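You operate a simulated robot arm through the tools that you are given. There is no shell and no other tool. Be economical: measure what you need, move in short steps, check, and stop when the job is done.

Carry out the task below with a simulated two-armed robot. There is one attempt and no reset: what you move stays moved.

## Task
On the ironing board top, fold the teal hand towel in half.

It is judged by the outcome, as a careful person would: the job done as asked, and still so three seconds after it is handed in. It fails if anything else is knocked over, pushed out of place, dropped, spilled or broken. Flat cloth is picked up by pressing the open fingertips on it (5 to 10 N) and closing them slowly along it; thin cloth reads only 2 to 8 mm in the jaws.

## Robot
Two 7-joint arms with two-finger parallel grippers on one trunk, on a base that drives. Base frame: it is fixed to the floor where the robot stands at the start and does not move with it; the origin is under the middle of the robot, x ahead of it, y to its left, z up. Lengths are in m, angles in degrees, forces in N, time in s.
The left shoulder is at the start at [0.07, 0.189, 1.19], the right one opposite. Places, roughly: ironing board top [0.5, 0.1, 0.9]. Payload 3.91 kg a hand.
The TCP of each hand is the grasp point between the finger pads, 0.03 m short of the fingertips. In the tool frame z runs along the fingers and y along their closing line. Largest opening 0.11 m; finger width 0.02, thickness 0.01; the body of the gripper, 0.048 by 0.112 m, starts 0.055 m behind the TCP.
Orientation is that of the tool frame in the base frame, as [roll, pitch, yaw] about the fixed x, y, z axes, in that order (R = Rz(yaw) Ry(pitch) Rx(roll)). With the fingers straight down and closing along the base's y, the tool's x points along the base's -x, its y along +y and its z along -z.

## Interface
- The arms move only by the tool send_rows. It takes "left_commands", "right_commands" or both (then of equal length, played together; a hand with none holds still); each is a list of rows, each an object (a shift or turn left out is 0, a gripper value left out holds the last) with "xyz": the shift along the tool's x, y, z in m, a list of three; "turn": the turn, a rotation vector about the tool's x, y, z in degrees, a list of three; "hand": the gripper command, from -1 (shut) to 1 (fully open), values between in proportion. In form: [{"xyz": [x, y, z], "turn": [ax, ay, az], "hand": hand}, ...]. A call has 1 to 20 rows; each row is the pose to reach, as a shift and turn from the pose commanded when the call began, along the tool's axes at that moment. A row lasts 0.2 s, in which the tool goes at most 0.05 m and 8.6 degrees; a call with a longer step from one row to the next is refused whole, and so is a gripper value outside its range. A pose out of reach is approached as far as the arm can. The call stops where the force on the tool passes 40 N (or 10 N more than at its start, if that is more) or the arm is blocked; 0.2 s more then pass. Each finger travels about 0.072 m/s and halts on what it meets, pressing with about 43 N; the grip force reading is that of the motor and also rises with nothing between the fingers. The clock runs only during rows and for 0.2 s after the last one: add rows that repeat a pose to give the fingers time. The reply holds the time, the measured pose of the TCP, the force on the tool along the base axes, the opening and the grip force, in the units named above and with some noise, and new pictures: "pictures" is both (left out), scene, wrist or none (wrist: the cameras of the hands that moved).
- Cameras (640 x 400 px; columns grow to the right, rows downward): "scene" is now at [0.1261, 0.0149, 1.3998]; the picture's right is [0.18, -0.98, 0.00], its down [-0.74, -0.13, -0.67] and it looks along [0.65, 0.12, -0.75] (base axes); focal length 264 px, centre (320, 200). "left" rides on the left gripper at [0.072, -0.017, -0.103] in its tool frame; the picture's right is [0.23, 0.97, 0.00], its down [-0.76, 0.18, -0.62] and it looks along [-0.61, 0.14, 0.78] (tool axes); focal length 222 px, centre (320, 200). "right" rides on the right gripper at [0.073, 0.017, -0.103] in its tool frame; the picture's right is [-0.23, 0.97, 0.00], its down [-0.76, -0.18, -0.62] and it looks along [-0.61, -0.14, 0.78] (tool axes); focal length 222 px, centre (320, 200). There is no depth. A picture from a camera that has moved, and an enlarged one, comes with that camera's place and axes in the base frame and with its lens.
- slide_trunk(by): slides the trunk up (or, below 0, down) by that many m; the arms and the scene camera ride with it, the base frame stays. It gives what a move gives, with no picture.
- steer(legs): drives the robot by 1 to 6 legs, each [ahead, turn to the left] in m and degrees, along the robot's own axes; the way and the turn of a leg run together, so that a leg with both is an arc; at most 1.5 m and 180 degrees a leg. The arms and the cameras ride along, it lands a little off, and it stops where it bumps. It gives what a move gives, and a new picture of the scene camera.
- pan_tilt(pan, tilt): turns the head with the scene camera to pan (to the left, within 86 degrees either way) and tilt (down, from -29 to 69), counted from straight ahead of the robot. It gives what a move gives, and a new picture of the scene camera.
- close_up(camera, box): a new picture of the part [left, top, right, bottom] of that camera's present view, enlarged. No time passes.
- job_done(): hands the job in; it is judged then, once.

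Go step by step. Nothing tells you exact positions but the pictures and the camera data: compare them with the known pose of the tool, close in by small moves and look again before you grip or let go. The budget is 120 turns and 260 pictures, counting those below and the enlarged ones. Unless the task says otherwise, let go and move clear before handing in, and close with one line.

The tools are called as a command line: name --argument value ..., lists and objects as JSON in quotes. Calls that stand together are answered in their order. send_rows: Moves the arms, as the interface text tells. Its arguments: {"type":"object","properties":{"left_commands":{"type":"array","items":{"type":"object","properties":{"xyz":{"type":"array","items":{"type":"number"}},"turn":{"type":"array","items":{"type":"number"}},"hand":{"type":"number"}}}},"right_commands":{"type":"array","items":{"type":"object","properties":{"xyz":{"type":"array","items":{"type":"number"}},"turn":{"type":"array","items":{"type":"number"}},"hand":{"type":"number"}}}},"pictures":{"type":"string","enum":["both","scene","wrist","none"]}},"required":[]} The other tools are called the same way: slide_trunk (by) slides the trunk up or down; steer (legs) drives the base; pan_tilt (pan, tilt) turns the head that bears the scene camera; close_up (camera, box) takes an enlarged picture of a part of a camera's view; job_done () hands the job in.

At the start:

```text
time: 0.0
left_eef_pos: [0.5612, 0.2925, 1.0513]
left_ee_rot: [180.0, 0.1, 180.0]
left_force: [0.6, 1.0, -0.1]
left_grip_width: 0.11
left_grip_force: 0.1
right_eef_pos: [0.4296, -0.1587, 1.1902]
right_ee_rot: [-179.9, 0.1, 180.0]
right_force: [-0.1, 0.4, -0.2]
right_grip_width: 0.1102
right_grip_force: 0.2
trunk travel left (down, up): [-0.7, 0.24]
robot x, y, heading: [0.001, 0.001, -0.2]
head pan, tilt: [10.2, 48.3]
```

scene: 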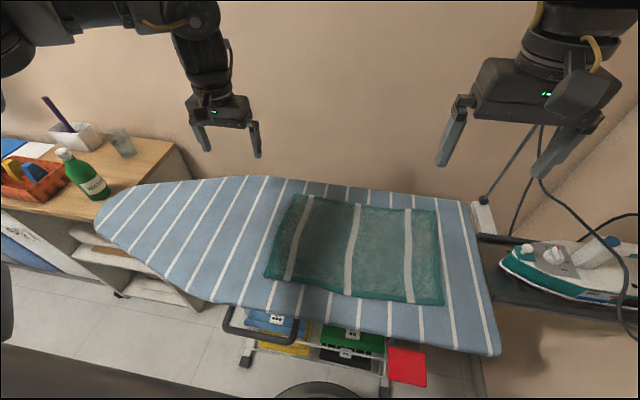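
right: 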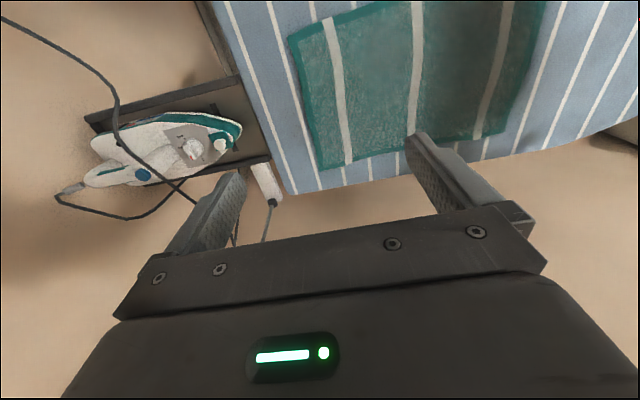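
left: 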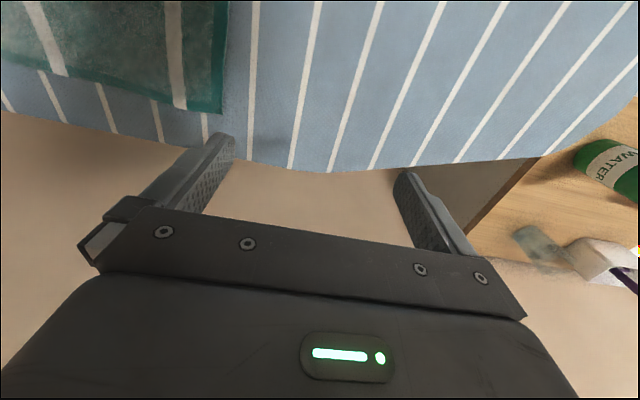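

I see the teal towel lying flat on the board, with its longer side running left to right. By triangulation the board top is near z≈0.90 and the towel's near corners are around (0.34, ±0.17). I'll look closer first.

close_up --camera "scene" --box '[240, 170, 480, 320]'

pan_tilt --pan 0 --tilt 62

```text
2.67 times, centred on (360, 245) of scene
camera zoom: at [0.1261, 0.0149, 1.3998], right [0.18, -0.98, 0.0], down [-0.74, -0.13, -0.67], along [0.65, 0.12, -0.75], focal length 705 px, centre (213, 80)
```

zoom: 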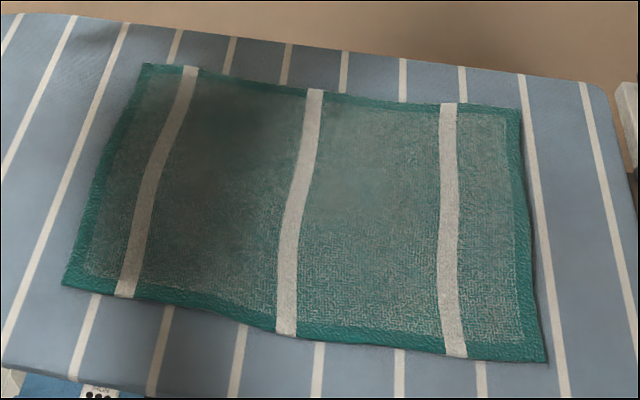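

```text
time: 0.8
left_eef_pos: [0.5605, 0.2922, 1.0517]
left_ee_rot: [180.0, 0.0, 179.8]
left_force: [0.2, -0.4, 0.3]
left_grip_width: 0.11
left_grip_force: 0.1
right_eef_pos: [0.4299, -0.1584, 1.1905]
right_ee_rot: [-180.0, -0.1, 180.0]
right_force: [0.3, 0.2, 0.0]
right_grip_width: 0.1101
right_grip_force: 0.1
trunk travel left (down, up): [-0.7, 0.24]
robot x, y, heading: [0.0011, 0.0018, -0.1]
head pan, tilt: [0.0, 62.0]
camera scene: at [0.1131, 0.001, 1.3827], right [0.0, -1.0, 0.0], down [-0.88, 0.0, -0.47], along [0.47, 0.0, -0.88], focal length 264 px, centre (320, 200)
```

scene: 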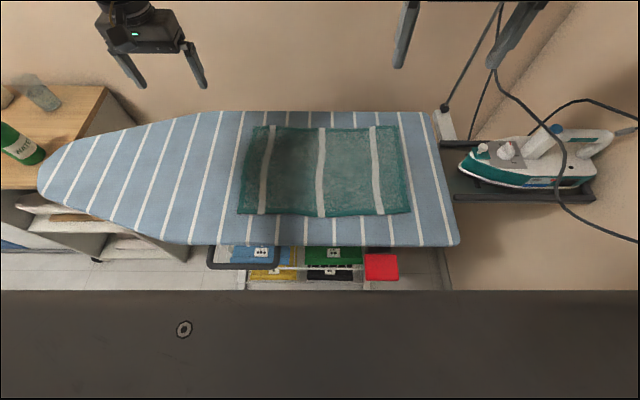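

The second view agrees: the towel spans x≈0.34–0.573 and y≈−0.19–0.168, and the board's near edge is at x≈0.27. I'll bring both hands above the near corners with the fingers partly closed.

send_rows --left_commands '[{"xyz": [0.029, -0.022, 0.007], "hand": -0.27}, {"xyz": [0.058, -0.044, 0.014]}, {"xyz": [0.088, -0.066, 0.021]}, {"xyz": [0.117, -0.088, 0.029]}, {"xyz": [0.146, -0.11, 0.036]}, {"xyz": [0.176, -0.132, 0.043]}, {"xyz": [0.205, -0.154, 0.05]}, {"xyz": [0.205, -0.154, 0.05]}]' --right_commands '[{"xyz": [0.011, 0.0, 0.027], "hand": -0.27}, {"xyz": [0.022, 0.0, 0.054]}, {"xyz": [0.033, 0.001, 0.081]}, {"xyz": [0.044, 0.001, 0.108]}, {"xyz": [0.055, 0.002, 0.135]}, {"xyz": [0.065, 0.003, 0.162]}, {"xyz": [0.075, 0.003, 0.19]}, {"xyz": [0.075, 0.003, 0.19]}]'

```text
time: 2.6
left_eef_pos: [0.4718, 0.2257, 1.0318]
left_ee_rot: [179.9, 0.0, 179.9]
left_force: [0.2, -1.1, -0.3]
left_grip_width: 0.0403
left_grip_force: 0.0
left hand out of reach, approached as far as the arm can: row 4, 5, 6, 7, 8
right_eef_pos: [0.3531, -0.1546, 0.9997]
right_ee_rot: [179.9, 0.1, 179.9]
right_force: [-0.2, 0.5, 0.4]
right_grip_width: 0.0404
right_grip_force: 0.0
trunk travel left (down, up): [-0.7, 0.24]
robot x, y, heading: [0.0034, -0.0014, 0.2]
head pan, tilt: [0.0, 62.0]
camera scene: at [0.1123, 0.0011, 1.3827], right [0.0, -1.0, 0.0], down [-0.88, 0.0, -0.47], along [0.47, 0.0, -0.88], focal length 264 px, centre (320, 200)
camera right: at [0.2805, -0.1367, 1.1027], right [0.23, 0.97, 0.0], down [0.76, -0.18, 0.62], along [0.61, -0.14, -0.78], focal length 222 px, centre (320, 200)
camera left: at [0.3989, 0.2093, 1.1348], right [-0.23, 0.97, 0.0], down [0.76, 0.18, 0.62], along [0.61, 0.14, -0.78], focal length 222 px, centre (320, 200)
```

scene: 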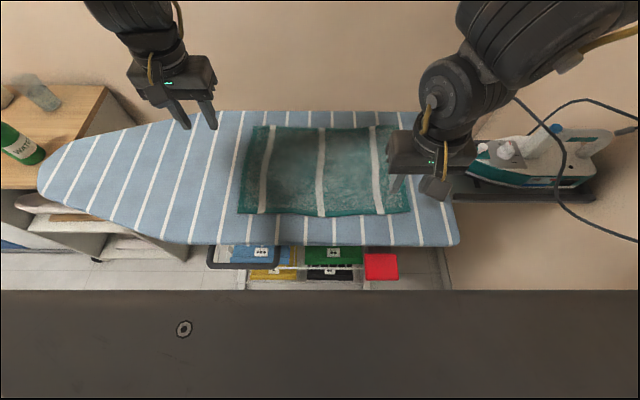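
right: 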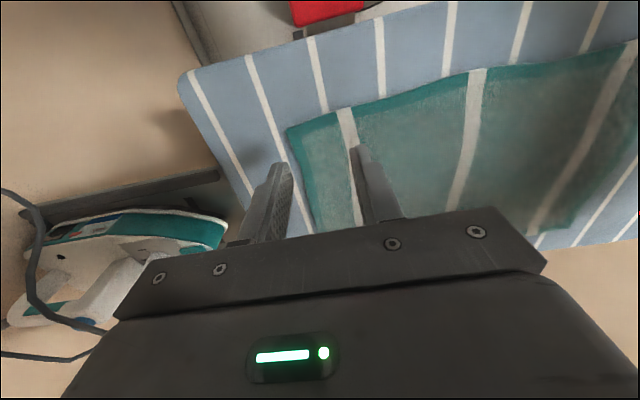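
left: 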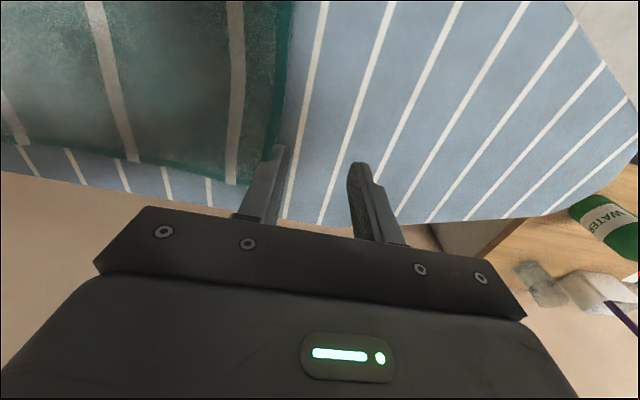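

The left arm stopped short, probably a joint-limit branch. I'll raise it and come in along the same kind of route the right arm took.

send_rows --left_commands '[{"xyz": [0.0, 0.0, -0.04]}, {"xyz": [0.0, 0.0, -0.08]}, {"xyz": [0.0, 0.0, -0.12]}, {"xyz": [0.0, 0.0, -0.16]}, {"xyz": [0.02, -0.025, -0.16]}, {"xyz": [0.04, -0.05, -0.16]}, {"xyz": [0.06, -0.07, -0.16]}, {"xyz": [0.09, -0.08, -0.14]}, {"xyz": [0.117, -0.088, -0.11]}, {"xyz": [0.117, -0.088, -0.11]}]' --pictures "scene"

```text
time: 4.8
left_eef_pos: [0.4412, 0.1869, 1.1894]
left_ee_rot: [-180.0, 0.0, 180.0]
left_force: [0.0, -0.6, 0.3]
left_grip_width: 0.0402
left_grip_force: 0.1
left hand out of reach, approached as far as the arm can: row 6, 7, 8, 9, 10
right_eef_pos: [0.3539, -0.155, 0.9982]
right_ee_rot: [180.0, 0.0, 179.9]
right_force: [-0.4, -0.1, -1.0]
right_grip_width: 0.0403
right_grip_force: 0.0
trunk travel left (down, up): [-0.7, 0.24]
robot x, y, heading: [-0.0005, 0.0013, 0.0]
head pan, tilt: [0.0, 62.0]
camera scene: at [0.1131, 0.0011, 1.3826], right [0.0, -1.0, 0.0], down [-0.88, 0.0, -0.47], along [0.47, 0.0, -0.88], focal length 264 px, centre (320, 200)
```

scene: 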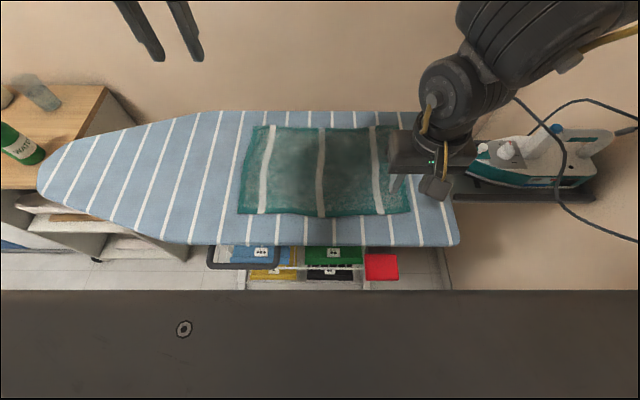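

Still blocked. I'll try coming back along x further out at y≈0.3, then moving inward.

send_rows --left_commands '[{"xyz": [0.0, 0.04, 0.02]}, {"xyz": [0.0, 0.08, 0.04]}, {"xyz": [0.0, 0.11, 0.06]}, {"xyz": [0.03, 0.11, 0.08]}, {"xyz": [0.06, 0.11, 0.1]}, {"xyz": [0.09, 0.11, 0.12]}, {"xyz": [0.09, 0.07, 0.14]}, {"xyz": [0.09, 0.03, 0.16]}, {"xyz": [0.09, -0.01, 0.18]}, {"xyz": [0.09, -0.05, 0.19]}]' --pictures "none"

```text
time: 7.0
left_eef_pos: [0.4135, 0.2929, 1.0657]
left_ee_rot: [180.0, 0.1, 179.9]
left_force: [0.7, 0.0, 0.3]
left_grip_width: 0.0403
left_grip_force: 0.1
left hand out of reach, approached as far as the arm can: row 5, 6, 7, 8, 9, 10
right_eef_pos: [0.3518, -0.1544, 1.0004]
right_ee_rot: [-179.9, 0.0, 179.9]
right_force: [0.0, -0.3, -0.5]
right_grip_width: 0.04
right_grip_force: 0.1
trunk travel left (down, up): [-0.7, 0.24]
robot x, y, heading: [0.0004, -0.0001, -0.2]
head pan, tilt: [0.0, 62.0]
```

The limit looks like joint folding or wrist yaw. I'll test by yawing the tool while moving back.

send_rows --left_commands '[{"turn": [0, 0, 8]}, {"turn": [0, 0, 16]}, {"turn": [0, 0, 24]}, {"turn": [0, 0, 32]}, {"xyz": [0.03, -0.03, 0.0], "turn": [0, 0, 32]}, {"xyz": [0.06, -0.06, 0.0], "turn": [0, 0, 32]}, {"xyz": [0.06, -0.1, 0.0], "turn": [0, 0, 32]}, {"xyz": [0.06, -0.14, 0.0], "turn": [0, 0, 32]}]' --pictures "none"

```text
time: 8.8
left_eef_pos: [0.353, 0.1456, 1.067]
left_ee_rot: [179.5, 0.1, 147.5]
left_force: [-0.3, 2.3, -3.0]
left_grip_width: 0.0401
left_grip_force: 0.0
right_eef_pos: [0.3525, -0.1615, 0.9998]
right_ee_rot: [179.6, 0.2, 179.9]
right_force: [-1.0, -1.1, 0.1]
right_grip_width: 0.0399
right_grip_force: 0.0
trunk travel left (down, up): [-0.7, 0.24]
robot x, y, heading: [-0.0002, -0.0018, 0.0]
head pan, tilt: [0.0, 62.0]
```

Yawing frees the left arm, and the yaw suits a corner pinch because the ridge points at the corner. I'll mirror it on the right and bring both hands low over the corners to check the alignment.

send_rows --left_commands '[{"xyz": [-0.018, 0, 0.03]}, {"xyz": [-0.018, 0, 0.06]}, {"xyz": [-0.018, 0, 0.09]}, {"xyz": [-0.018, 0, 0.107]}, {"xyz": [-0.018, 0, 0.107]}]' --right_commands '[{"xyz": [-0.004, 0, 0.01], "turn": [0, 0, -8]}, {"xyz": [-0.008, 0, 0.02], "turn": [0, 0, -16]}, {"xyz": [-0.014, -0.002, 0.03], "turn": [0, 0, -24]}, {"xyz": [-0.014, -0.002, 0.04], "turn": [0, 0, -32]}, {"xyz": [-0.014, -0.002, 0.04], "turn": [0, 0, -32]}]'

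```text
time: 10.0
left_eef_pos: [0.3722, 0.1458, 0.9592]
left_ee_rot: [180.0, 0.1, 148.0]
left_force: [-0.5, 0.1, -0.3]
left_grip_width: 0.0403
left_grip_force: 0.0
right_eef_pos: [0.3365, -0.1381, 0.977]
right_ee_rot: [-179.7, 0.3, -152.5]
right_force: [0.0, 1.0, 0.4]
right_grip_width: 0.0399
right_grip_force: 0.1
right hand out of reach, approached as far as the arm can: row 3, 4, 5
trunk travel left (down, up): [-0.7, 0.24]
robot x, y, heading: [0.0023, 0.0014, -0.0]
head pan, tilt: [0.0, 62.0]
camera scene: at [0.1115, 0.0032, 1.3828], right [0.0, -1.0, 0.0], down [-0.88, 0.0, -0.47], along [0.47, 0.0, -0.88], focal length 264 px, centre (320, 200)
camera right: at [0.2642, -0.1549, 1.08], right [-0.25, 0.97, 0.0], down [0.75, 0.2, 0.63], along [0.61, 0.15, -0.78], focal length 222 px, centre (320, 200)
camera left: at [0.3001, 0.1712, 1.0626], right [0.32, 0.95, 0.0], down [0.74, -0.25, 0.62], along [0.59, -0.2, -0.78], focal length 222 px, centre (320, 200)
```

scene: 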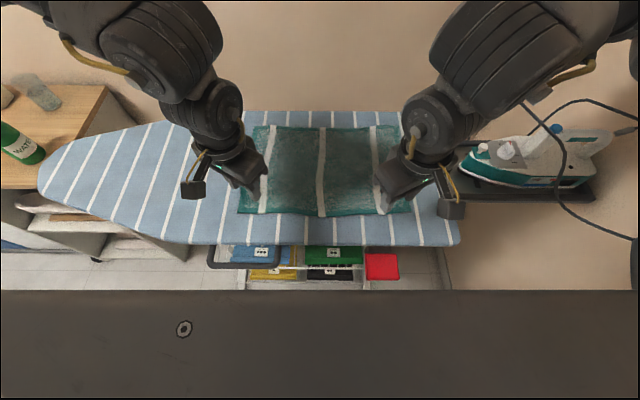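
right: 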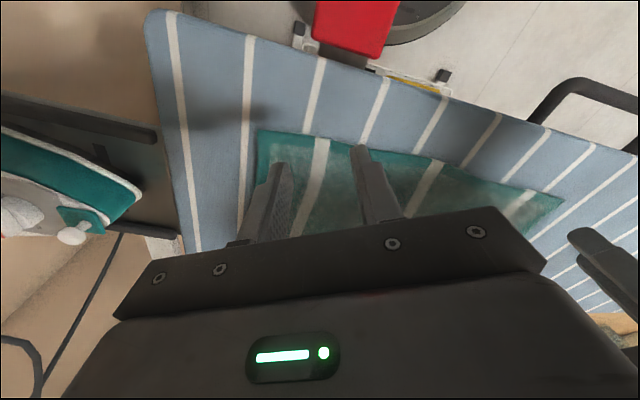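
left: 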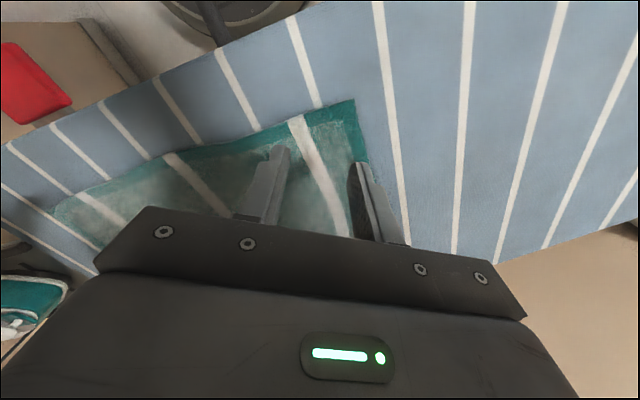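

The left hand sits well over its corner (corner ≈(0.346, 0.181)), and the right corner is at ≈(0.346, −0.189). The right hand drifted off its target, so I'll shift it to (0.372, −0.155).

send_rows --right_commands '[{"xyz": [-0.012, -0.016, -0.005], "turn": [0, 0, 3]}, {"xyz": [-0.0236, -0.0315, 0.0], "turn": [0, 0, 6]}, {"xyz": [-0.0236, -0.0315, 0.015], "turn": [0, 0, 6]}, {"xyz": [-0.0236, -0.0315, 0.015], "turn": [0, 0, 6]}]' --pictures "wrist"

```text
time: 11.0
left_eef_pos: [0.3727, 0.1448, 0.9579]
left_ee_rot: [179.9, 0.0, 147.8]
left_force: [0.2, -0.6, -0.7]
left_grip_width: 0.0403
left_grip_force: 0.1
right_eef_pos: [0.3554, -0.1511, 0.9799]
right_ee_rot: [-179.8, 0.5, -158.8]
right_force: [0.3, -0.6, -0.5]
right_grip_width: 0.0402
right_grip_force: 0.1
right hand out of reach, approached as far as the arm can: row 1, 2, 3, 4
trunk travel left (down, up): [-0.7, 0.24]
robot x, y, heading: [0.0001, 0.0022, -0.1]
head pan, tilt: [0.0, 62.0]
camera right: at [0.2814, -0.1609, 1.0832], right [-0.14, 0.99, 0.0], down [0.77, 0.11, 0.63], along [0.62, 0.09, -0.78], focal length 222 px, centre (320, 200)
```

right: 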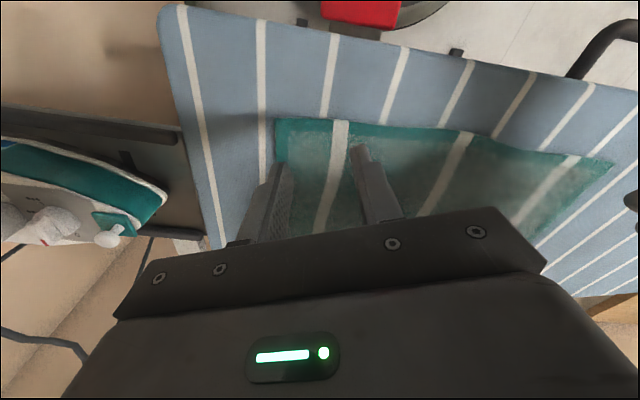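

The right wrist is at its yaw limit, so I'll bring it back to yaw 180. I'll also raise both hands and check, before gripping, that each arm can reach the far edge (x≈0.57) in these orientations.

send_rows --left_commands '[{"xyz": [0, 0, -0.03]}, {"xyz": [0, 0, -0.06]}, {"xyz": [0, 0, -0.08]}, {"xyz": [-0.034, 0.021, -0.08]}, {"xyz": [-0.068, 0.042, -0.08]}, {"xyz": [-0.102, 0.063, -0.08]}, {"xyz": [-0.136, 0.084, -0.08]}, {"xyz": [-0.17, 0.106, -0.08]}, {"xyz": [-0.17, 0.106, -0.08]}]' --right_commands '[{"xyz": [0, 0, -0.03], "turn": [0, 0, 7]}, {"xyz": [0, 0, -0.06], "turn": [0, 0, 14]}, {"xyz": [0, 0, -0.08], "turn": [0, 0, 21.2]}, {"xyz": [-0.04, -0.017, -0.08], "turn": [0, 0, 21.2]}, {"xyz": [-0.08, -0.034, -0.08], "turn": [0, 0, 21.2]}, {"xyz": [-0.12, -0.051, -0.08], "turn": [0, 0, 21.2]}, {"xyz": [-0.16, -0.068, -0.08], "turn": [0, 0, 21.2]}, {"xyz": [-0.197, -0.086, -0.08], "turn": [0, 0, 21.2]}, {"xyz": [-0.197, -0.086, -0.08], "turn": [0, 0, 21.2]}]' --pictures "none"

```text
time: 13.0
left_eef_pos: [0.5704, 0.1461, 1.0387]
left_ee_rot: [179.9, -0.1, 147.9]
left_force: [-0.2, 0.2, -0.6]
left_grip_width: 0.0401
left_grip_force: 0.0
right_eef_pos: [0.4367, -0.1486, 1.0583]
right_ee_rot: [-179.9, 0.4, -179.8]
right_force: [0.7, 0.2, -0.8]
right_grip_width: 0.0402
right_grip_force: 0.1
right hand out of reach, approached as far as the arm can: row 5, 6, 7, 8, 9
trunk travel left (down, up): [-0.7, 0.24]
robot x, y, heading: [0.0013, 0.0015, -0.1]
head pan, tilt: [0.0, 62.0]
```

The left reaches the far edge. The right needs a lower yaw as it goes forward, so I'll turn it to about yaw 35, which is nearly the same closing line flipped, and test whether that reaches.

send_rows --right_commands '[{"turn": [0, 0, 8.5]}, {"turn": [0, 0, 17]}, {"turn": [0, 0, 25.5]}, {"turn": [0, 0, 34]}, {"turn": [0, 0, 42.5]}, {"turn": [0, 0, 51]}, {"turn": [0, 0, 59.5]}, {"turn": [0, 0, 68]}, {"turn": [0, 0, 76.5]}, {"turn": [0, 0, 85]}, {"turn": [0, 0, 93.5]}, {"turn": [0, 0, 102]}, {"turn": [0, 0, 110.5]}, {"turn": [0, 0, 119]}, {"turn": [0, 0, 127.5]}, {"turn": [0, 0, 136]}, {"turn": [0, 0, 144.5]}, {"turn": [0, 0, 144.5]}]' --pictures "scene"

```text
time: 16.8
left_eef_pos: [0.5706, 0.1459, 1.038]
left_ee_rot: [-180.0, -0.1, 147.9]
left_force: [0.3, -0.8, 0.8]
left_grip_width: 0.0403
left_grip_force: 0.1
right_eef_pos: [0.4353, -0.1458, 1.0655]
right_ee_rot: [179.8, -0.2, 35.5]
right_force: [-0.3, -0.2, 0.1]
right_grip_width: 0.0404
right_grip_force: 0.1
trunk travel left (down, up): [-0.7, 0.24]
robot x, y, heading: [0.0027, 0.0008, -0.1]
head pan, tilt: [0.0, 62.0]
camera scene: at [0.1132, 0.0009, 1.3826], right [0.0, -1.0, 0.0], down [-0.88, 0.0, -0.47], along [0.47, 0.0, -0.88], focal length 264 px, centre (320, 200)
```

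scene: 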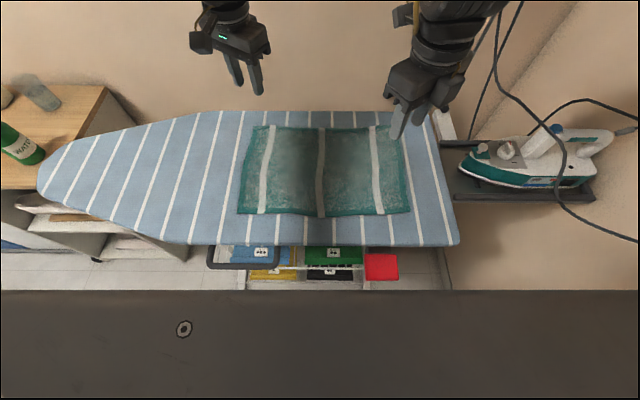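

That orientation works. I'll test the right hand's travel far and then back to the near corner, and bring the left back too.

send_rows --right_commands '[{"xyz": [0.026, 0.0217, 0]}, {"xyz": [0.052, 0.0433, 0]}, {"xyz": [0.078, 0.065, 0]}, {"xyz": [0.104, 0.0866, 0]}, {"xyz": [0.077, 0.0677, 0]}, {"xyz": [0.05, 0.0488, 0]}, {"xyz": [0.023, 0.0299, 0]}, {"xyz": [-0.004, 0.011, 0.02]}, {"xyz": [-0.031, -0.008, 0.05]}, {"xyz": [-0.0583, -0.0268, 0.09]}, {"xyz": [-0.0583, -0.0268, 0.1]}, {"xyz": [-0.0583, -0.0268, 0.1]}]' --left_commands '[{}, {}, {}, {}, {"xyz": [0.028, -0.0175, 0]}, {"xyz": [0.056, -0.035, 0]}, {"xyz": [0.084, -0.0525, 0]}, {"xyz": [0.112, -0.07, 0.02]}, {"xyz": [0.14, -0.0875, 0.05]}, {"xyz": [0.168, -0.105, 0.07]}, {"xyz": [0.168, -0.105, 0.075]}, {"xyz": [0.168, -0.105, 0.075]}]'

```text
refused: row 10 steps farther than a row can; nothing moved
```

send_rows --right_commands '[{"xyz": [0.026, 0.0217, 0]}, {"xyz": [0.052, 0.0433, 0]}, {"xyz": [0.078, 0.065, 0]}, {"xyz": [0.104, 0.0866, 0]}, {"xyz": [0.077, 0.0677, 0]}, {"xyz": [0.05, 0.0488, 0]}, {"xyz": [0.023, 0.0299, 0]}, {"xyz": [-0.004, 0.011, 0.02]}, {"xyz": [-0.031, -0.008, 0.045]}, {"xyz": [-0.0583, -0.0268, 0.075]}, {"xyz": [-0.0583, -0.0268, 0.1]}, {"xyz": [-0.0583, -0.0268, 0.1]}]' --left_commands '[{}, {}, {}, {}, {"xyz": [0.028, -0.0175, 0]}, {"xyz": [0.056, -0.035, 0]}, {"xyz": [0.084, -0.0525, 0]}, {"xyz": [0.112, -0.07, 0.02]}, {"xyz": [0.14, -0.0875, 0.045]}, {"xyz": [0.168, -0.105, 0.07]}, {"xyz": [0.168, -0.105, 0.075]}, {"xyz": [0.168, -0.105, 0.075]}]'

```text
time: 19.4
left_eef_pos: [0.3746, 0.1437, 0.9632]
left_ee_rot: [179.9, 0.0, 148.0]
left_force: [-0.3, 0.0, 0.4]
left_grip_width: 0.0403
left_grip_force: 0.0
right_eef_pos: [0.3751, -0.1575, 0.9666]
right_ee_rot: [179.8, -0.3, 35.8]
right_force: [-0.3, -1.0, 0.4]
right_grip_width: 0.0403
right_grip_force: 0.1
trunk travel left (down, up): [-0.7, 0.24]
robot x, y, heading: [0.0004, 0.0019, 0.1]
head pan, tilt: [0.0, 62.0]
camera scene: at [0.1125, 0.001, 1.3827], right [0.0, -1.0, 0.0], down [-0.88, 0.0, -0.47], along [0.47, 0.0, -0.88], focal length 264 px, centre (320, 200)
camera right: at [0.4431, -0.1281, 1.0697], right [0.38, -0.92, 0.0], down [-0.73, -0.3, 0.62], along [-0.57, -0.24, -0.79], focal length 222 px, centre (320, 200)
camera left: at [0.3033, 0.1678, 1.0678], right [0.32, 0.95, 0.0], down [0.74, -0.25, 0.62], along [0.59, -0.2, -0.78], focal length 222 px, centre (320, 200)
```

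scene: 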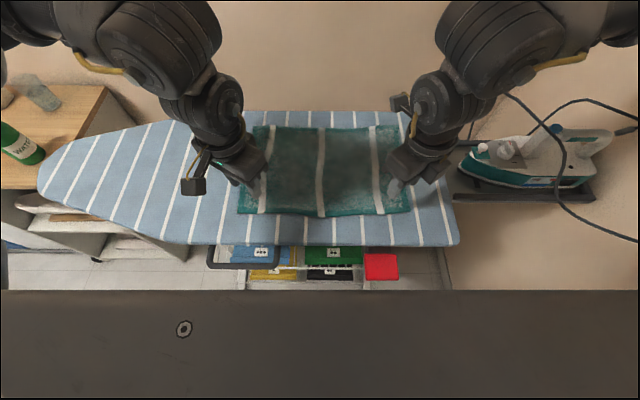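
right: 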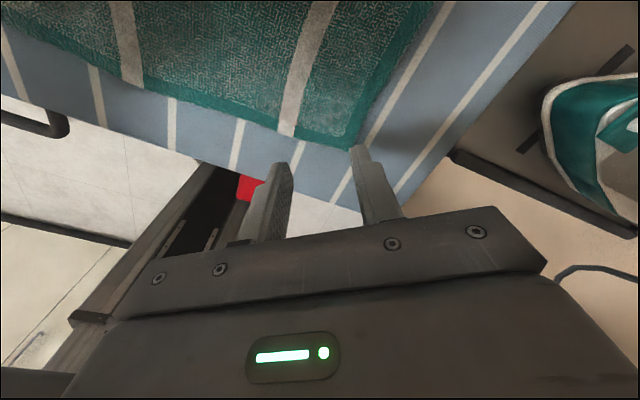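
left: 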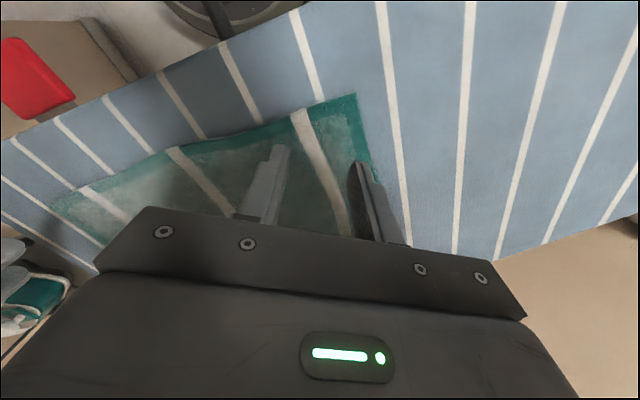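

Comparing all three cameras, the board top is nearer z≈0.86, with corners ≈ R (0.364, −0.202) and L (0.357, 0.183). The far edge is at x≈0.61. I'll correct both hands and lower to just above the cloth.

send_rows --right_commands '[{"xyz": [0.0055, 0.018, 0.0]}, {"xyz": [0.0055, 0.018, 0.03]}, {"xyz": [0.0055, 0.018, 0.055]}, {"xyz": [0.0055, 0.018, 0.055]}]' --left_commands '[{"xyz": [-0.0036, 0.0093, 0.0]}, {"xyz": [-0.0036, 0.0093, 0.03]}, {"xyz": [-0.0036, 0.0093, 0.052]}, {"xyz": [-0.0036, 0.0093, 0.052]}]'

```text
time: 20.4
left_eef_pos: [0.3798, 0.1486, 0.9128]
left_ee_rot: [-180.0, 0.0, 147.9]
left_force: [-0.1, -0.4, -0.4]
left_grip_width: 0.04
left_grip_force: 0.1
right_eef_pos: [0.3894, -0.1702, 0.9113]
right_ee_rot: [179.7, -0.3, 35.7]
right_force: [0.6, 0.3, -0.1]
right_grip_width: 0.0398
right_grip_force: 0.0
trunk travel left (down, up): [-0.7, 0.24]
robot x, y, heading: [0.0002, 0.0015, -0.1]
head pan, tilt: [0.0, 62.0]
camera scene: at [0.1124, 0.0008, 1.3827], right [0.0, -1.0, 0.0], down [-0.88, 0.0, -0.47], along [0.47, 0.0, -0.88], focal length 264 px, centre (320, 200)
camera right: at [0.4575, -0.1404, 1.0155], right [0.38, -0.92, 0.0], down [-0.73, -0.3, 0.62], along [-0.57, -0.24, -0.79], focal length 222 px, centre (320, 200)
camera left: at [0.3094, 0.1728, 1.0163], right [0.32, 0.95, 0.0], down [0.74, -0.25, 0.62], along [0.59, -0.2, -0.78], focal length 222 px, centre (320, 200)
```

scene: 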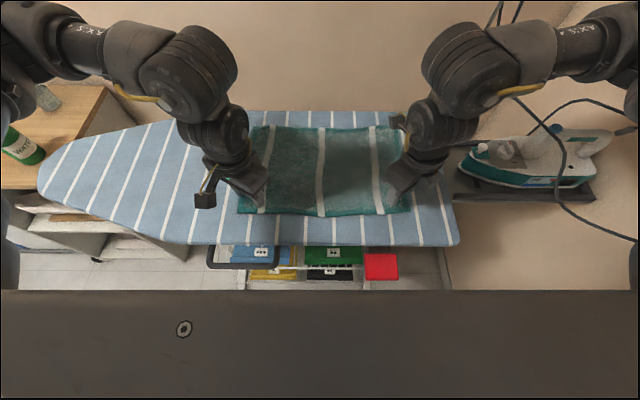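
right: 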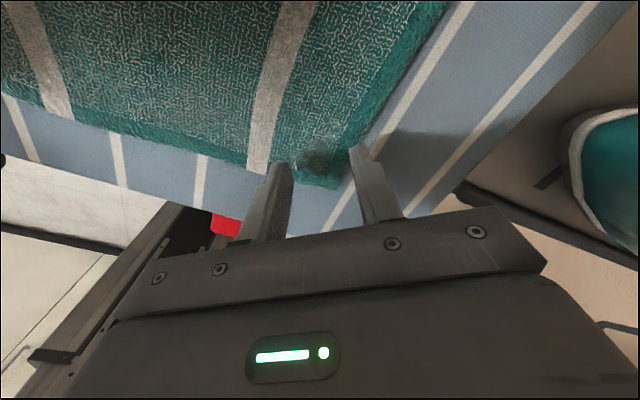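
left: 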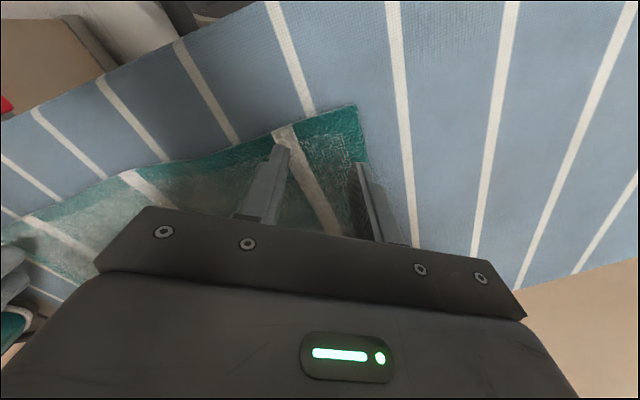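

Corner checks give R (0.360, −0.195) and L (0.359, 0.181). I'll make small inward corrections and descend towards contact while watching the force.

send_rows --right_commands '[{"xyz": [0.006, -0.003, 0.0]}, {"xyz": [0.006, -0.003, 0.006]}, {"xyz": [0.006, -0.003, 0.012]}, {"xyz": [0.006, -0.003, 0.017]}, {"xyz": [0.006, -0.003, 0.017]}]' --left_commands '[{"xyz": [-0.0063, -0.0007, 0.0]}, {"xyz": [-0.0063, -0.0007, 0.006]}, {"xyz": [-0.0063, -0.0007, 0.012]}, {"xyz": [-0.0063, -0.0007, 0.017]}, {"xyz": [-0.0063, -0.0007, 0.017]}]' --pictures "wrist"

```text
time: 21.6
left_eef_pos: [0.3869, 0.1457, 0.8962]
left_ee_rot: [-180.0, 0.0, 148.0]
left_force: [0.5, 0.3, 0.9]
left_grip_width: 0.0402
left_grip_force: 0.1
right_eef_pos: [0.3917, -0.1641, 0.8938]
right_ee_rot: [179.8, -0.3, 35.8]
right_force: [1.7, -0.5, 4.0]
right_grip_width: 0.0399
right_grip_force: 0.0
trunk travel left (down, up): [-0.7, 0.24]
robot x, y, heading: [-0.0029, 0.0032, -0.1]
head pan, tilt: [0.0, 62.0]
camera right: at [0.4594, -0.1344, 0.9974], right [0.38, -0.92, 0.0], down [-0.73, -0.3, 0.62], along [-0.57, -0.24, -0.79], focal length 222 px, centre (320, 200)
camera left: at [0.3157, 0.1702, 0.9989], right [0.32, 0.95, 0.0], down [0.74, -0.25, 0.62], along [0.59, -0.2, -0.78], focal length 222 px, centre (320, 200)
```

right: 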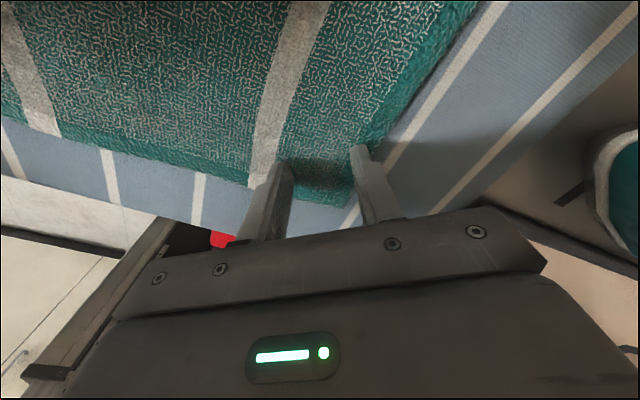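
left: 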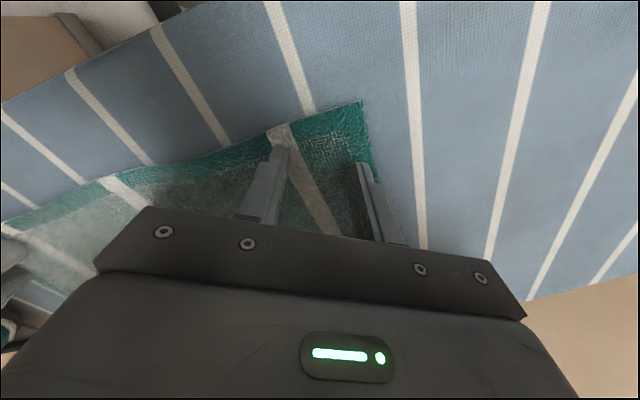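

The right has touched (4 N) and the left nearly has. I'll press both a little further.

send_rows --right_commands '[{"xyz": [0, 0, 0.0007]}, {"xyz": [0, 0, 0.0015]}]' --left_commands '[{"xyz": [0, 0, 0.0015]}, {"xyz": [0, 0, 0.003]}]' --pictures "none"

```text
time: 22.2
left_eef_pos: [0.3874, 0.1468, 0.8943]
left_ee_rot: [179.9, 0.1, 147.9]
left_force: [0.0, 1.4, 10.6]
left_grip_width: 0.0401
left_grip_force: 0.0
right_eef_pos: [0.3912, -0.162, 0.894]
right_ee_rot: [179.7, -0.4, 35.7]
right_force: [5.3, -1.2, 14.3]
right_grip_width: 0.0401
right_grip_force: 0.1
trunk travel left (down, up): [-0.7, 0.24]
robot x, y, heading: [0.0001, 0.0028, -0.2]
head pan, tilt: [0.0, 62.0]
```

The force is slightly high (10.6 N and 14.3 N). I'll ease off a touch and close slowly.

send_rows --right_commands '[{"xyz": [0, 0, -0.0008]}, {"xyz": [0, 0, -0.0008], "hand": -0.32}, {"xyz": [0, 0, -0.0008], "hand": -0.37}, {"xyz": [0, 0, -0.0008], "hand": -0.42}, {"xyz": [0, 0, -0.0008], "hand": -0.47}, {"xyz": [0, 0, -0.0008], "hand": -0.52}, {"xyz": [0, 0, -0.0008], "hand": -0.57}, {"xyz": [0, 0, -0.0008], "hand": -0.62}, {"xyz": [0, 0, -0.0008], "hand": -0.67}, {"xyz": [0, 0, -0.0008], "hand": -0.72}, {"xyz": [0, 0, -0.0008], "hand": -0.77}, {"xyz": [0, 0, -0.0008], "hand": -0.82}, {"xyz": [0, 0, -0.0008], "hand": -0.87}, {"xyz": [0, 0, -0.0008], "hand": -0.92}, {"xyz": [0, 0, -0.0008], "hand": -0.97}, {"xyz": [0, 0, -0.0008], "hand": -1}, {"xyz": [0, 0, -0.0008], "hand": -1}]' --left_commands '[{"xyz": [0, 0, -0.0003]}, {"xyz": [0, 0, -0.0003], "hand": -0.32}, {"xyz": [0, 0, -0.0003], "hand": -0.37}, {"xyz": [0, 0, -0.0003], "hand": -0.42}, {"xyz": [0, 0, -0.0003], "hand": -0.47}, {"xyz": [0, 0, -0.0003], "hand": -0.52}, {"xyz": [0, 0, -0.0003], "hand": -0.57}, {"xyz": [0, 0, -0.0003], "hand": -0.62}, {"xyz": [0, 0, -0.0003], "hand": -0.67}, {"xyz": [0, 0, -0.0003], "hand": -0.72}, {"xyz": [0, 0, -0.0003], "hand": -0.77}, {"xyz": [0, 0, -0.0003], "hand": -0.82}, {"xyz": [0, 0, -0.0003], "hand": -0.87}, {"xyz": [0, 0, -0.0003], "hand": -0.92}, {"xyz": [0, 0, -0.0003], "hand": -0.97}, {"xyz": [0, 0, -0.0003], "hand": -1}, {"xyz": [0, 0, -0.0003], "hand": -1}]'

```text
time: 25.8
left_eef_pos: [0.3853, 0.146, 0.8935]
left_ee_rot: [180.0, 0.1, 147.9]
left_force: [-0.2, -6.9, 10.7]
left_grip_width: 0.0039
left_grip_force: 42.9
right_eef_pos: [0.3889, -0.1633, 0.8918]
right_ee_rot: [179.6, -0.3, 35.8]
right_force: [-1.0, 8.0, 12.9]
right_grip_width: 0.0039
right_grip_force: 43.1
trunk travel left (down, up): [-0.7, 0.24]
robot x, y, heading: [-0.0016, -0.0028, -0.0]
head pan, tilt: [0.0, 62.0]
camera scene: at [0.1112, 0.0012, 1.3829], right [0.0, -1.0, 0.0], down [-0.88, 0.0, -0.47], along [0.47, 0.0, -0.88], focal length 264 px, centre (320, 200)
camera right: at [0.458, -0.1335, 0.9967], right [0.38, -0.92, 0.0], down [-0.73, -0.3, 0.62], along [-0.57, -0.24, -0.79], focal length 222 px, centre (320, 200)
camera left: at [0.3146, 0.1703, 0.9966], right [0.32, 0.95, 0.0], down [0.74, -0.25, 0.62], along [0.59, -0.2, -0.78], focal length 222 px, centre (320, 200)
```

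scene: 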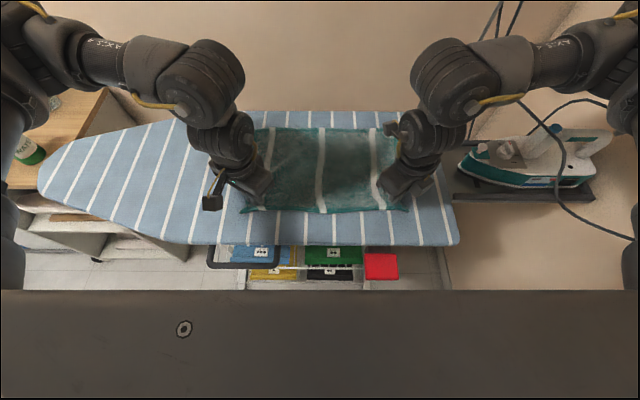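
right: 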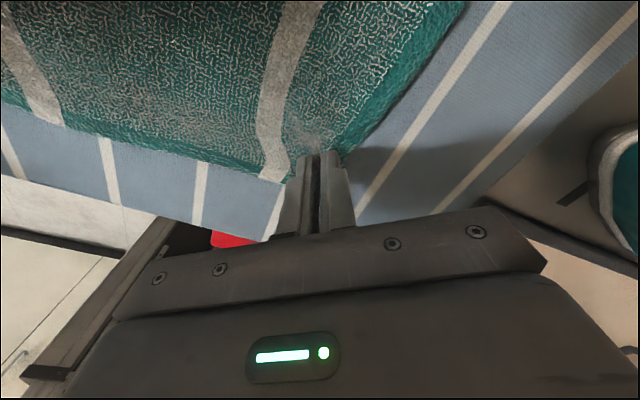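
left: 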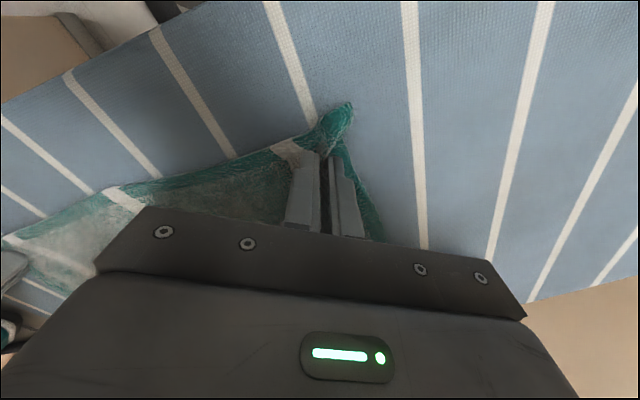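

Both jaws hold cloth (3.9 mm). I'll start the fold arc about x≈0.485 by lifting through the first 60°, then check.

send_rows --left_commands '[{"xyz": [-0.0029, 0.0018, -0.0246]}, {"xyz": [-0.0112, 0.007, -0.0475]}, {"xyz": [-0.0244, 0.0153, -0.067]}, {"xyz": [-0.0418, 0.0261, -0.082]}, {"xyz": [-0.0418, 0.0261, -0.082]}]' --right_commands '[{"xyz": [0.0028, 0.002, -0.0246]}, {"xyz": [0.0107, 0.0077, -0.0475]}, {"xyz": [0.0234, 0.0168, -0.067]}, {"xyz": [0.04, 0.0288, -0.082]}, {"xyz": [0.04, 0.0288, -0.082]}]'

```text
time: 27.0
left_eef_pos: [0.4373, 0.1453, 0.9734]
left_ee_rot: [-180.0, 0.1, 147.9]
left_force: [0.8, -6.8, -0.3]
left_grip_width: 0.004
left_grip_force: 42.9
right_eef_pos: [0.4401, -0.1638, 0.9732]
right_ee_rot: [179.8, -0.2, 35.7]
right_force: [0.1, 7.8, -0.1]
right_grip_width: 0.0036
right_grip_force: 42.6
trunk travel left (down, up): [-0.7, 0.24]
robot x, y, heading: [0.0034, 0.0026, -0.1]
head pan, tilt: [0.0, 62.0]
camera scene: at [0.1131, 0.0009, 1.3826], right [0.0, -1.0, 0.0], down [-0.88, 0.0, -0.47], along [0.47, 0.0, -0.88], focal length 264 px, centre (320, 200)
camera right: at [0.5089, -0.1338, 1.0777], right [0.38, -0.92, 0.0], down [-0.73, -0.3, 0.62], along [-0.57, -0.24, -0.79], focal length 222 px, centre (320, 200)
camera left: at [0.3665, 0.1697, 1.0781], right [0.32, 0.95, 0.0], down [0.74, -0.25, 0.62], along [0.59, -0.2, -0.78], focal length 222 px, centre (320, 200)
```

scene: 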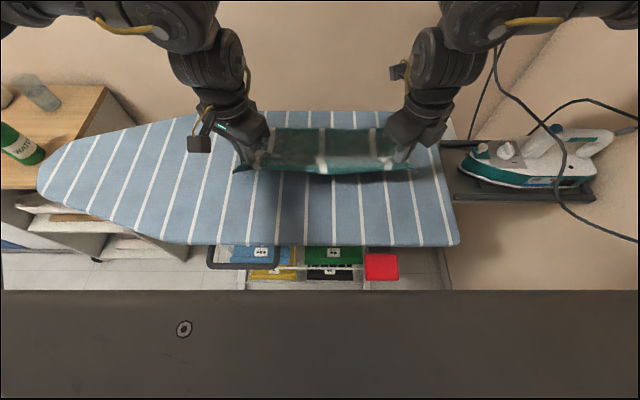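
right: 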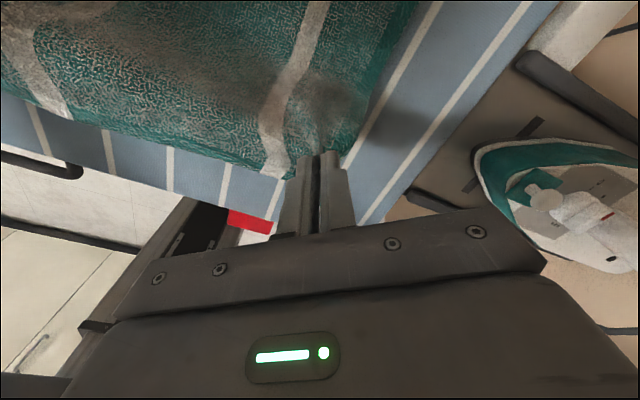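
left: 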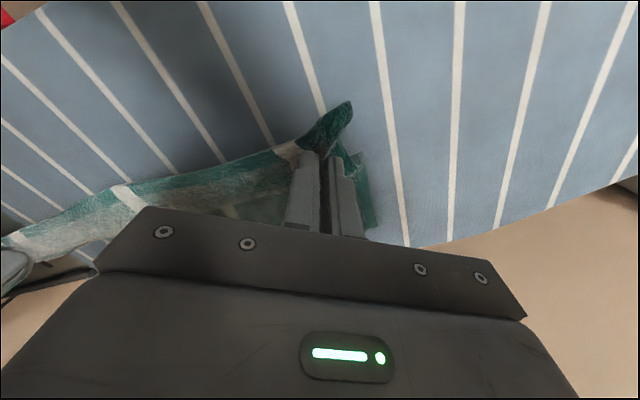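

Both corners came up cleanly with the near edge taut between the hands. I'll continue the arc to the far edge, with a slight inward shift to ease the tension.

send_rows --left_commands '[{"xyz": [-0.0221, 0.0092, -0.01]}, {"xyz": [-0.0437, 0.0227, -0.013]}, {"xyz": [-0.0653, 0.0362, -0.01]}, {"xyz": [-0.0857, 0.0489, 0.0]}, {"xyz": [-0.1027, 0.0595, 0.015]}, {"xyz": [-0.1162, 0.068, 0.033]}, {"xyz": [-0.1244, 0.0731, 0.05]}, {"xyz": [-0.1258, 0.074, 0.06]}, {"xyz": [-0.1258, 0.074, 0.06]}]' --right_commands '[{"xyz": [0.0215, 0.0107, -0.01]}, {"xyz": [0.0422, 0.0256, -0.013]}, {"xyz": [0.0629, 0.0405, -0.01]}, {"xyz": [0.0823, 0.0545, 0.0]}, {"xyz": [0.0986, 0.0662, 0.015]}, {"xyz": [0.1115, 0.0756, 0.033]}, {"xyz": [0.1193, 0.0812, 0.05]}, {"xyz": [0.1207, 0.0822, 0.06]}, {"xyz": [0.1207, 0.0822, 0.06]}]'

```text
time: 29.0
left_eef_pos: [0.5826, 0.1419, 0.9141]
left_ee_rot: [-180.0, 0.1, 147.9]
left_force: [-0.8, -2.9, -0.2]
left_grip_width: 0.0036
left_grip_force: 42.7
right_eef_pos: [0.5879, -0.1592, 0.9172]
right_ee_rot: [179.7, -0.2, 35.6]
right_force: [-0.6, 2.9, -0.4]
right_grip_width: 0.0036
right_grip_force: 43.0
trunk travel left (down, up): [-0.7, 0.24]
robot x, y, heading: [-0.0019, 0.0021, -0.1]
head pan, tilt: [0.0, 62.0]
camera scene: at [0.113, 0.0008, 1.3827], right [0.0, -1.0, 0.0], down [-0.88, 0.0, -0.47], along [0.47, 0.0, -0.88], focal length 264 px, centre (320, 200)
camera right: at [0.6551, -0.1299, 1.0192], right [0.38, -0.92, 0.0], down [-0.73, -0.3, 0.62], along [-0.57, -0.24, -0.79], focal length 222 px, centre (320, 200)
camera left: at [0.5115, 0.1671, 1.0174], right [0.32, 0.95, 0.0], down [0.74, -0.25, 0.62], along [0.59, -0.2, -0.78], focal length 222 px, centre (320, 200)
```

scene: 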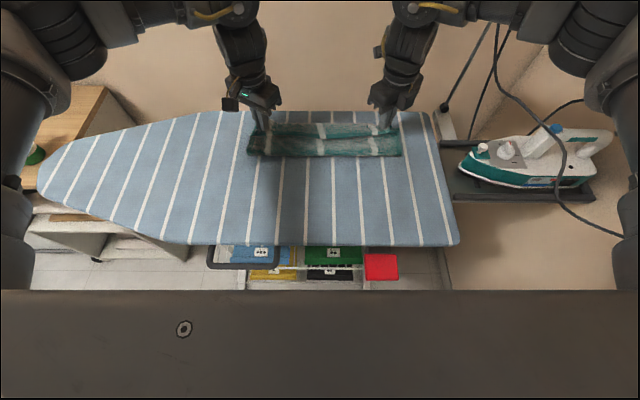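
right: 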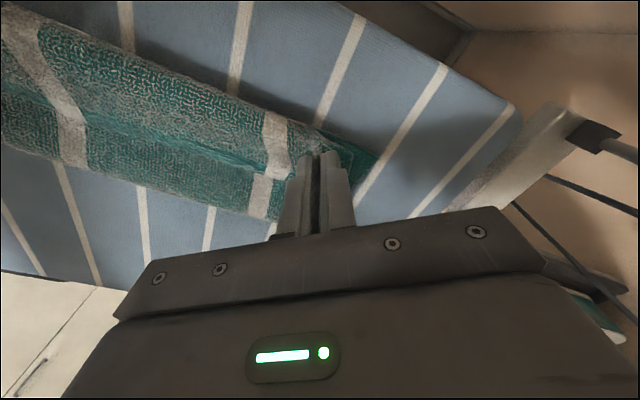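
left: 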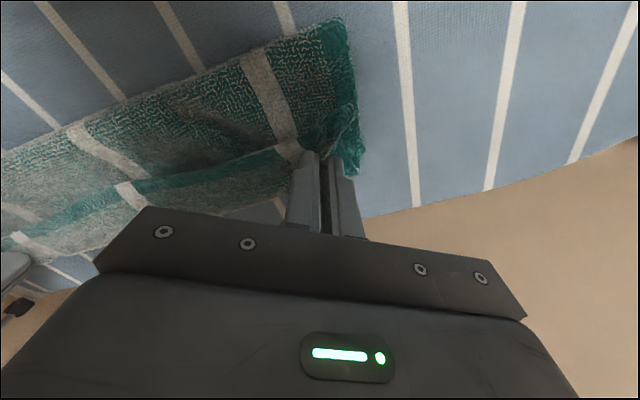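

The upper layer is over the far half. I'll zoom in to see where its hem sits relative to the lower edge before releasing.

close_up --camera "scene" --box '[230, 90, 430, 215]'

close_up --camera "left" --box '[0, 0, 400, 250]'

```text
3.20 times, centred on (330, 152) of scene
camera zoom: at [0.113, 0.0008, 1.3827], right [0.0, -1.0, 0.0], down [-0.88, 0.0, -0.47], along [0.47, 0.0, -0.88], focal length 846 px, centre (288, 352)
```

zoom: 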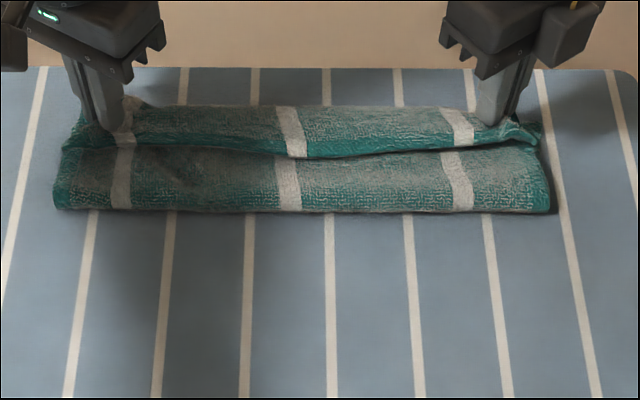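

```text
1.60 times, centred on (200, 125) of left
camera zoom: at [0.5115, 0.1671, 1.0174], right [0.32, 0.95, 0.0], down [0.74, -0.25, 0.62], along [0.59, -0.2, -0.78], focal length 355 px, centre (512, 320)
```

zoom: 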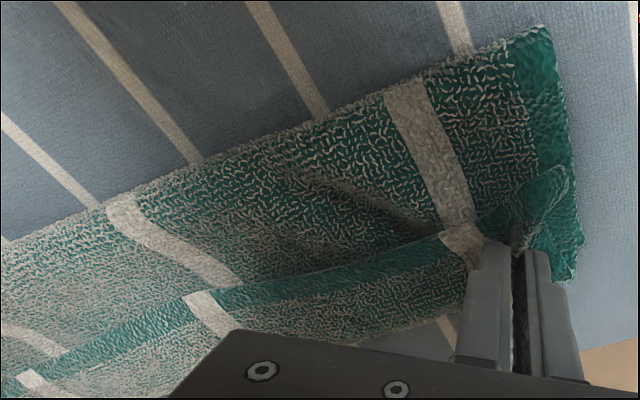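

The hem flap beyond the pinch still points back toward me, so releasing here would leave a curled-back strip. I'll reverse the arc to lay the towel flat again, then refold far-to-near, where the hands can tilt forward at the end so the hem lands the right way.

send_rows --left_commands '[{"xyz": [0.0078, -0.0049, -0.03]}, {"xyz": [0.0244, -0.0153, -0.05]}, {"xyz": [0.0483, -0.0302, -0.063]}, {"xyz": [0.0783, -0.0443, -0.07]}, {"xyz": [0.1072, -0.0623, -0.07]}, {"xyz": [0.1334, -0.0788, -0.058]}, {"xyz": [0.1538, -0.0915, -0.035]}, {"xyz": [0.1663, -0.0993, -0.01]}, {"xyz": [0.1691, -0.101, 0.014]}, {"xyz": [0.1711, -0.102, 0.014]}]' --right_commands '[{"xyz": [-0.0075, -0.0054, -0.03]}, {"xyz": [-0.0234, -0.0168, -0.05]}, {"xyz": [-0.0461, -0.0333, -0.063]}, {"xyz": [-0.0753, -0.0495, -0.07]}, {"xyz": [-0.1029, -0.0693, -0.07]}, {"xyz": [-0.128, -0.0875, -0.058]}, {"xyz": [-0.1475, -0.1015, -0.035]}, {"xyz": [-0.1594, -0.1101, -0.01]}, {"xyz": [-0.1621, -0.112, 0.017]}, {"xyz": [-0.1641, -0.1135, 0.017]}]' --pictures "scene"

```text
time: 31.2
left_eef_pos: [0.3812, 0.1449, 0.8996]
left_ee_rot: [-180.0, 0.0, 147.9]
left_force: [0.0, -8.0, 0.3]
left_grip_width: 0.004
left_grip_force: 42.8
right_eef_pos: [0.3875, -0.1642, 0.8961]
right_ee_rot: [179.8, -0.3, 35.6]
right_force: [-0.5, 7.1, 0.2]
right_grip_width: 0.0037
right_grip_force: 42.8
trunk travel left (down, up): [-0.7, 0.24]
robot x, y, heading: [0.0002, 0.002, 0.3]
head pan, tilt: [0.0, 62.0]
camera scene: at [0.1123, 0.0011, 1.3827], right [0.0, -1.0, 0.0], down [-0.88, 0.0, -0.47], along [0.47, 0.0, -0.88], focal length 264 px, centre (320, 200)
```

scene: 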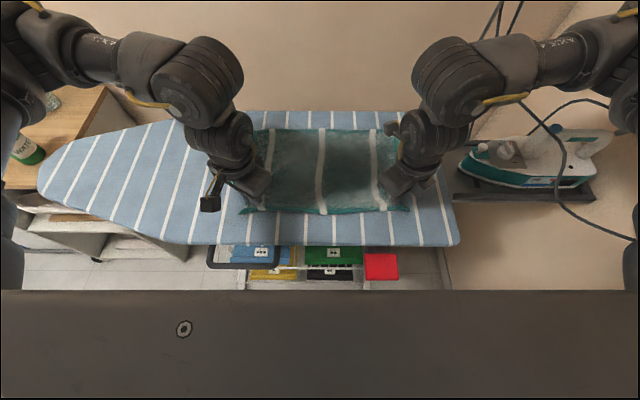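

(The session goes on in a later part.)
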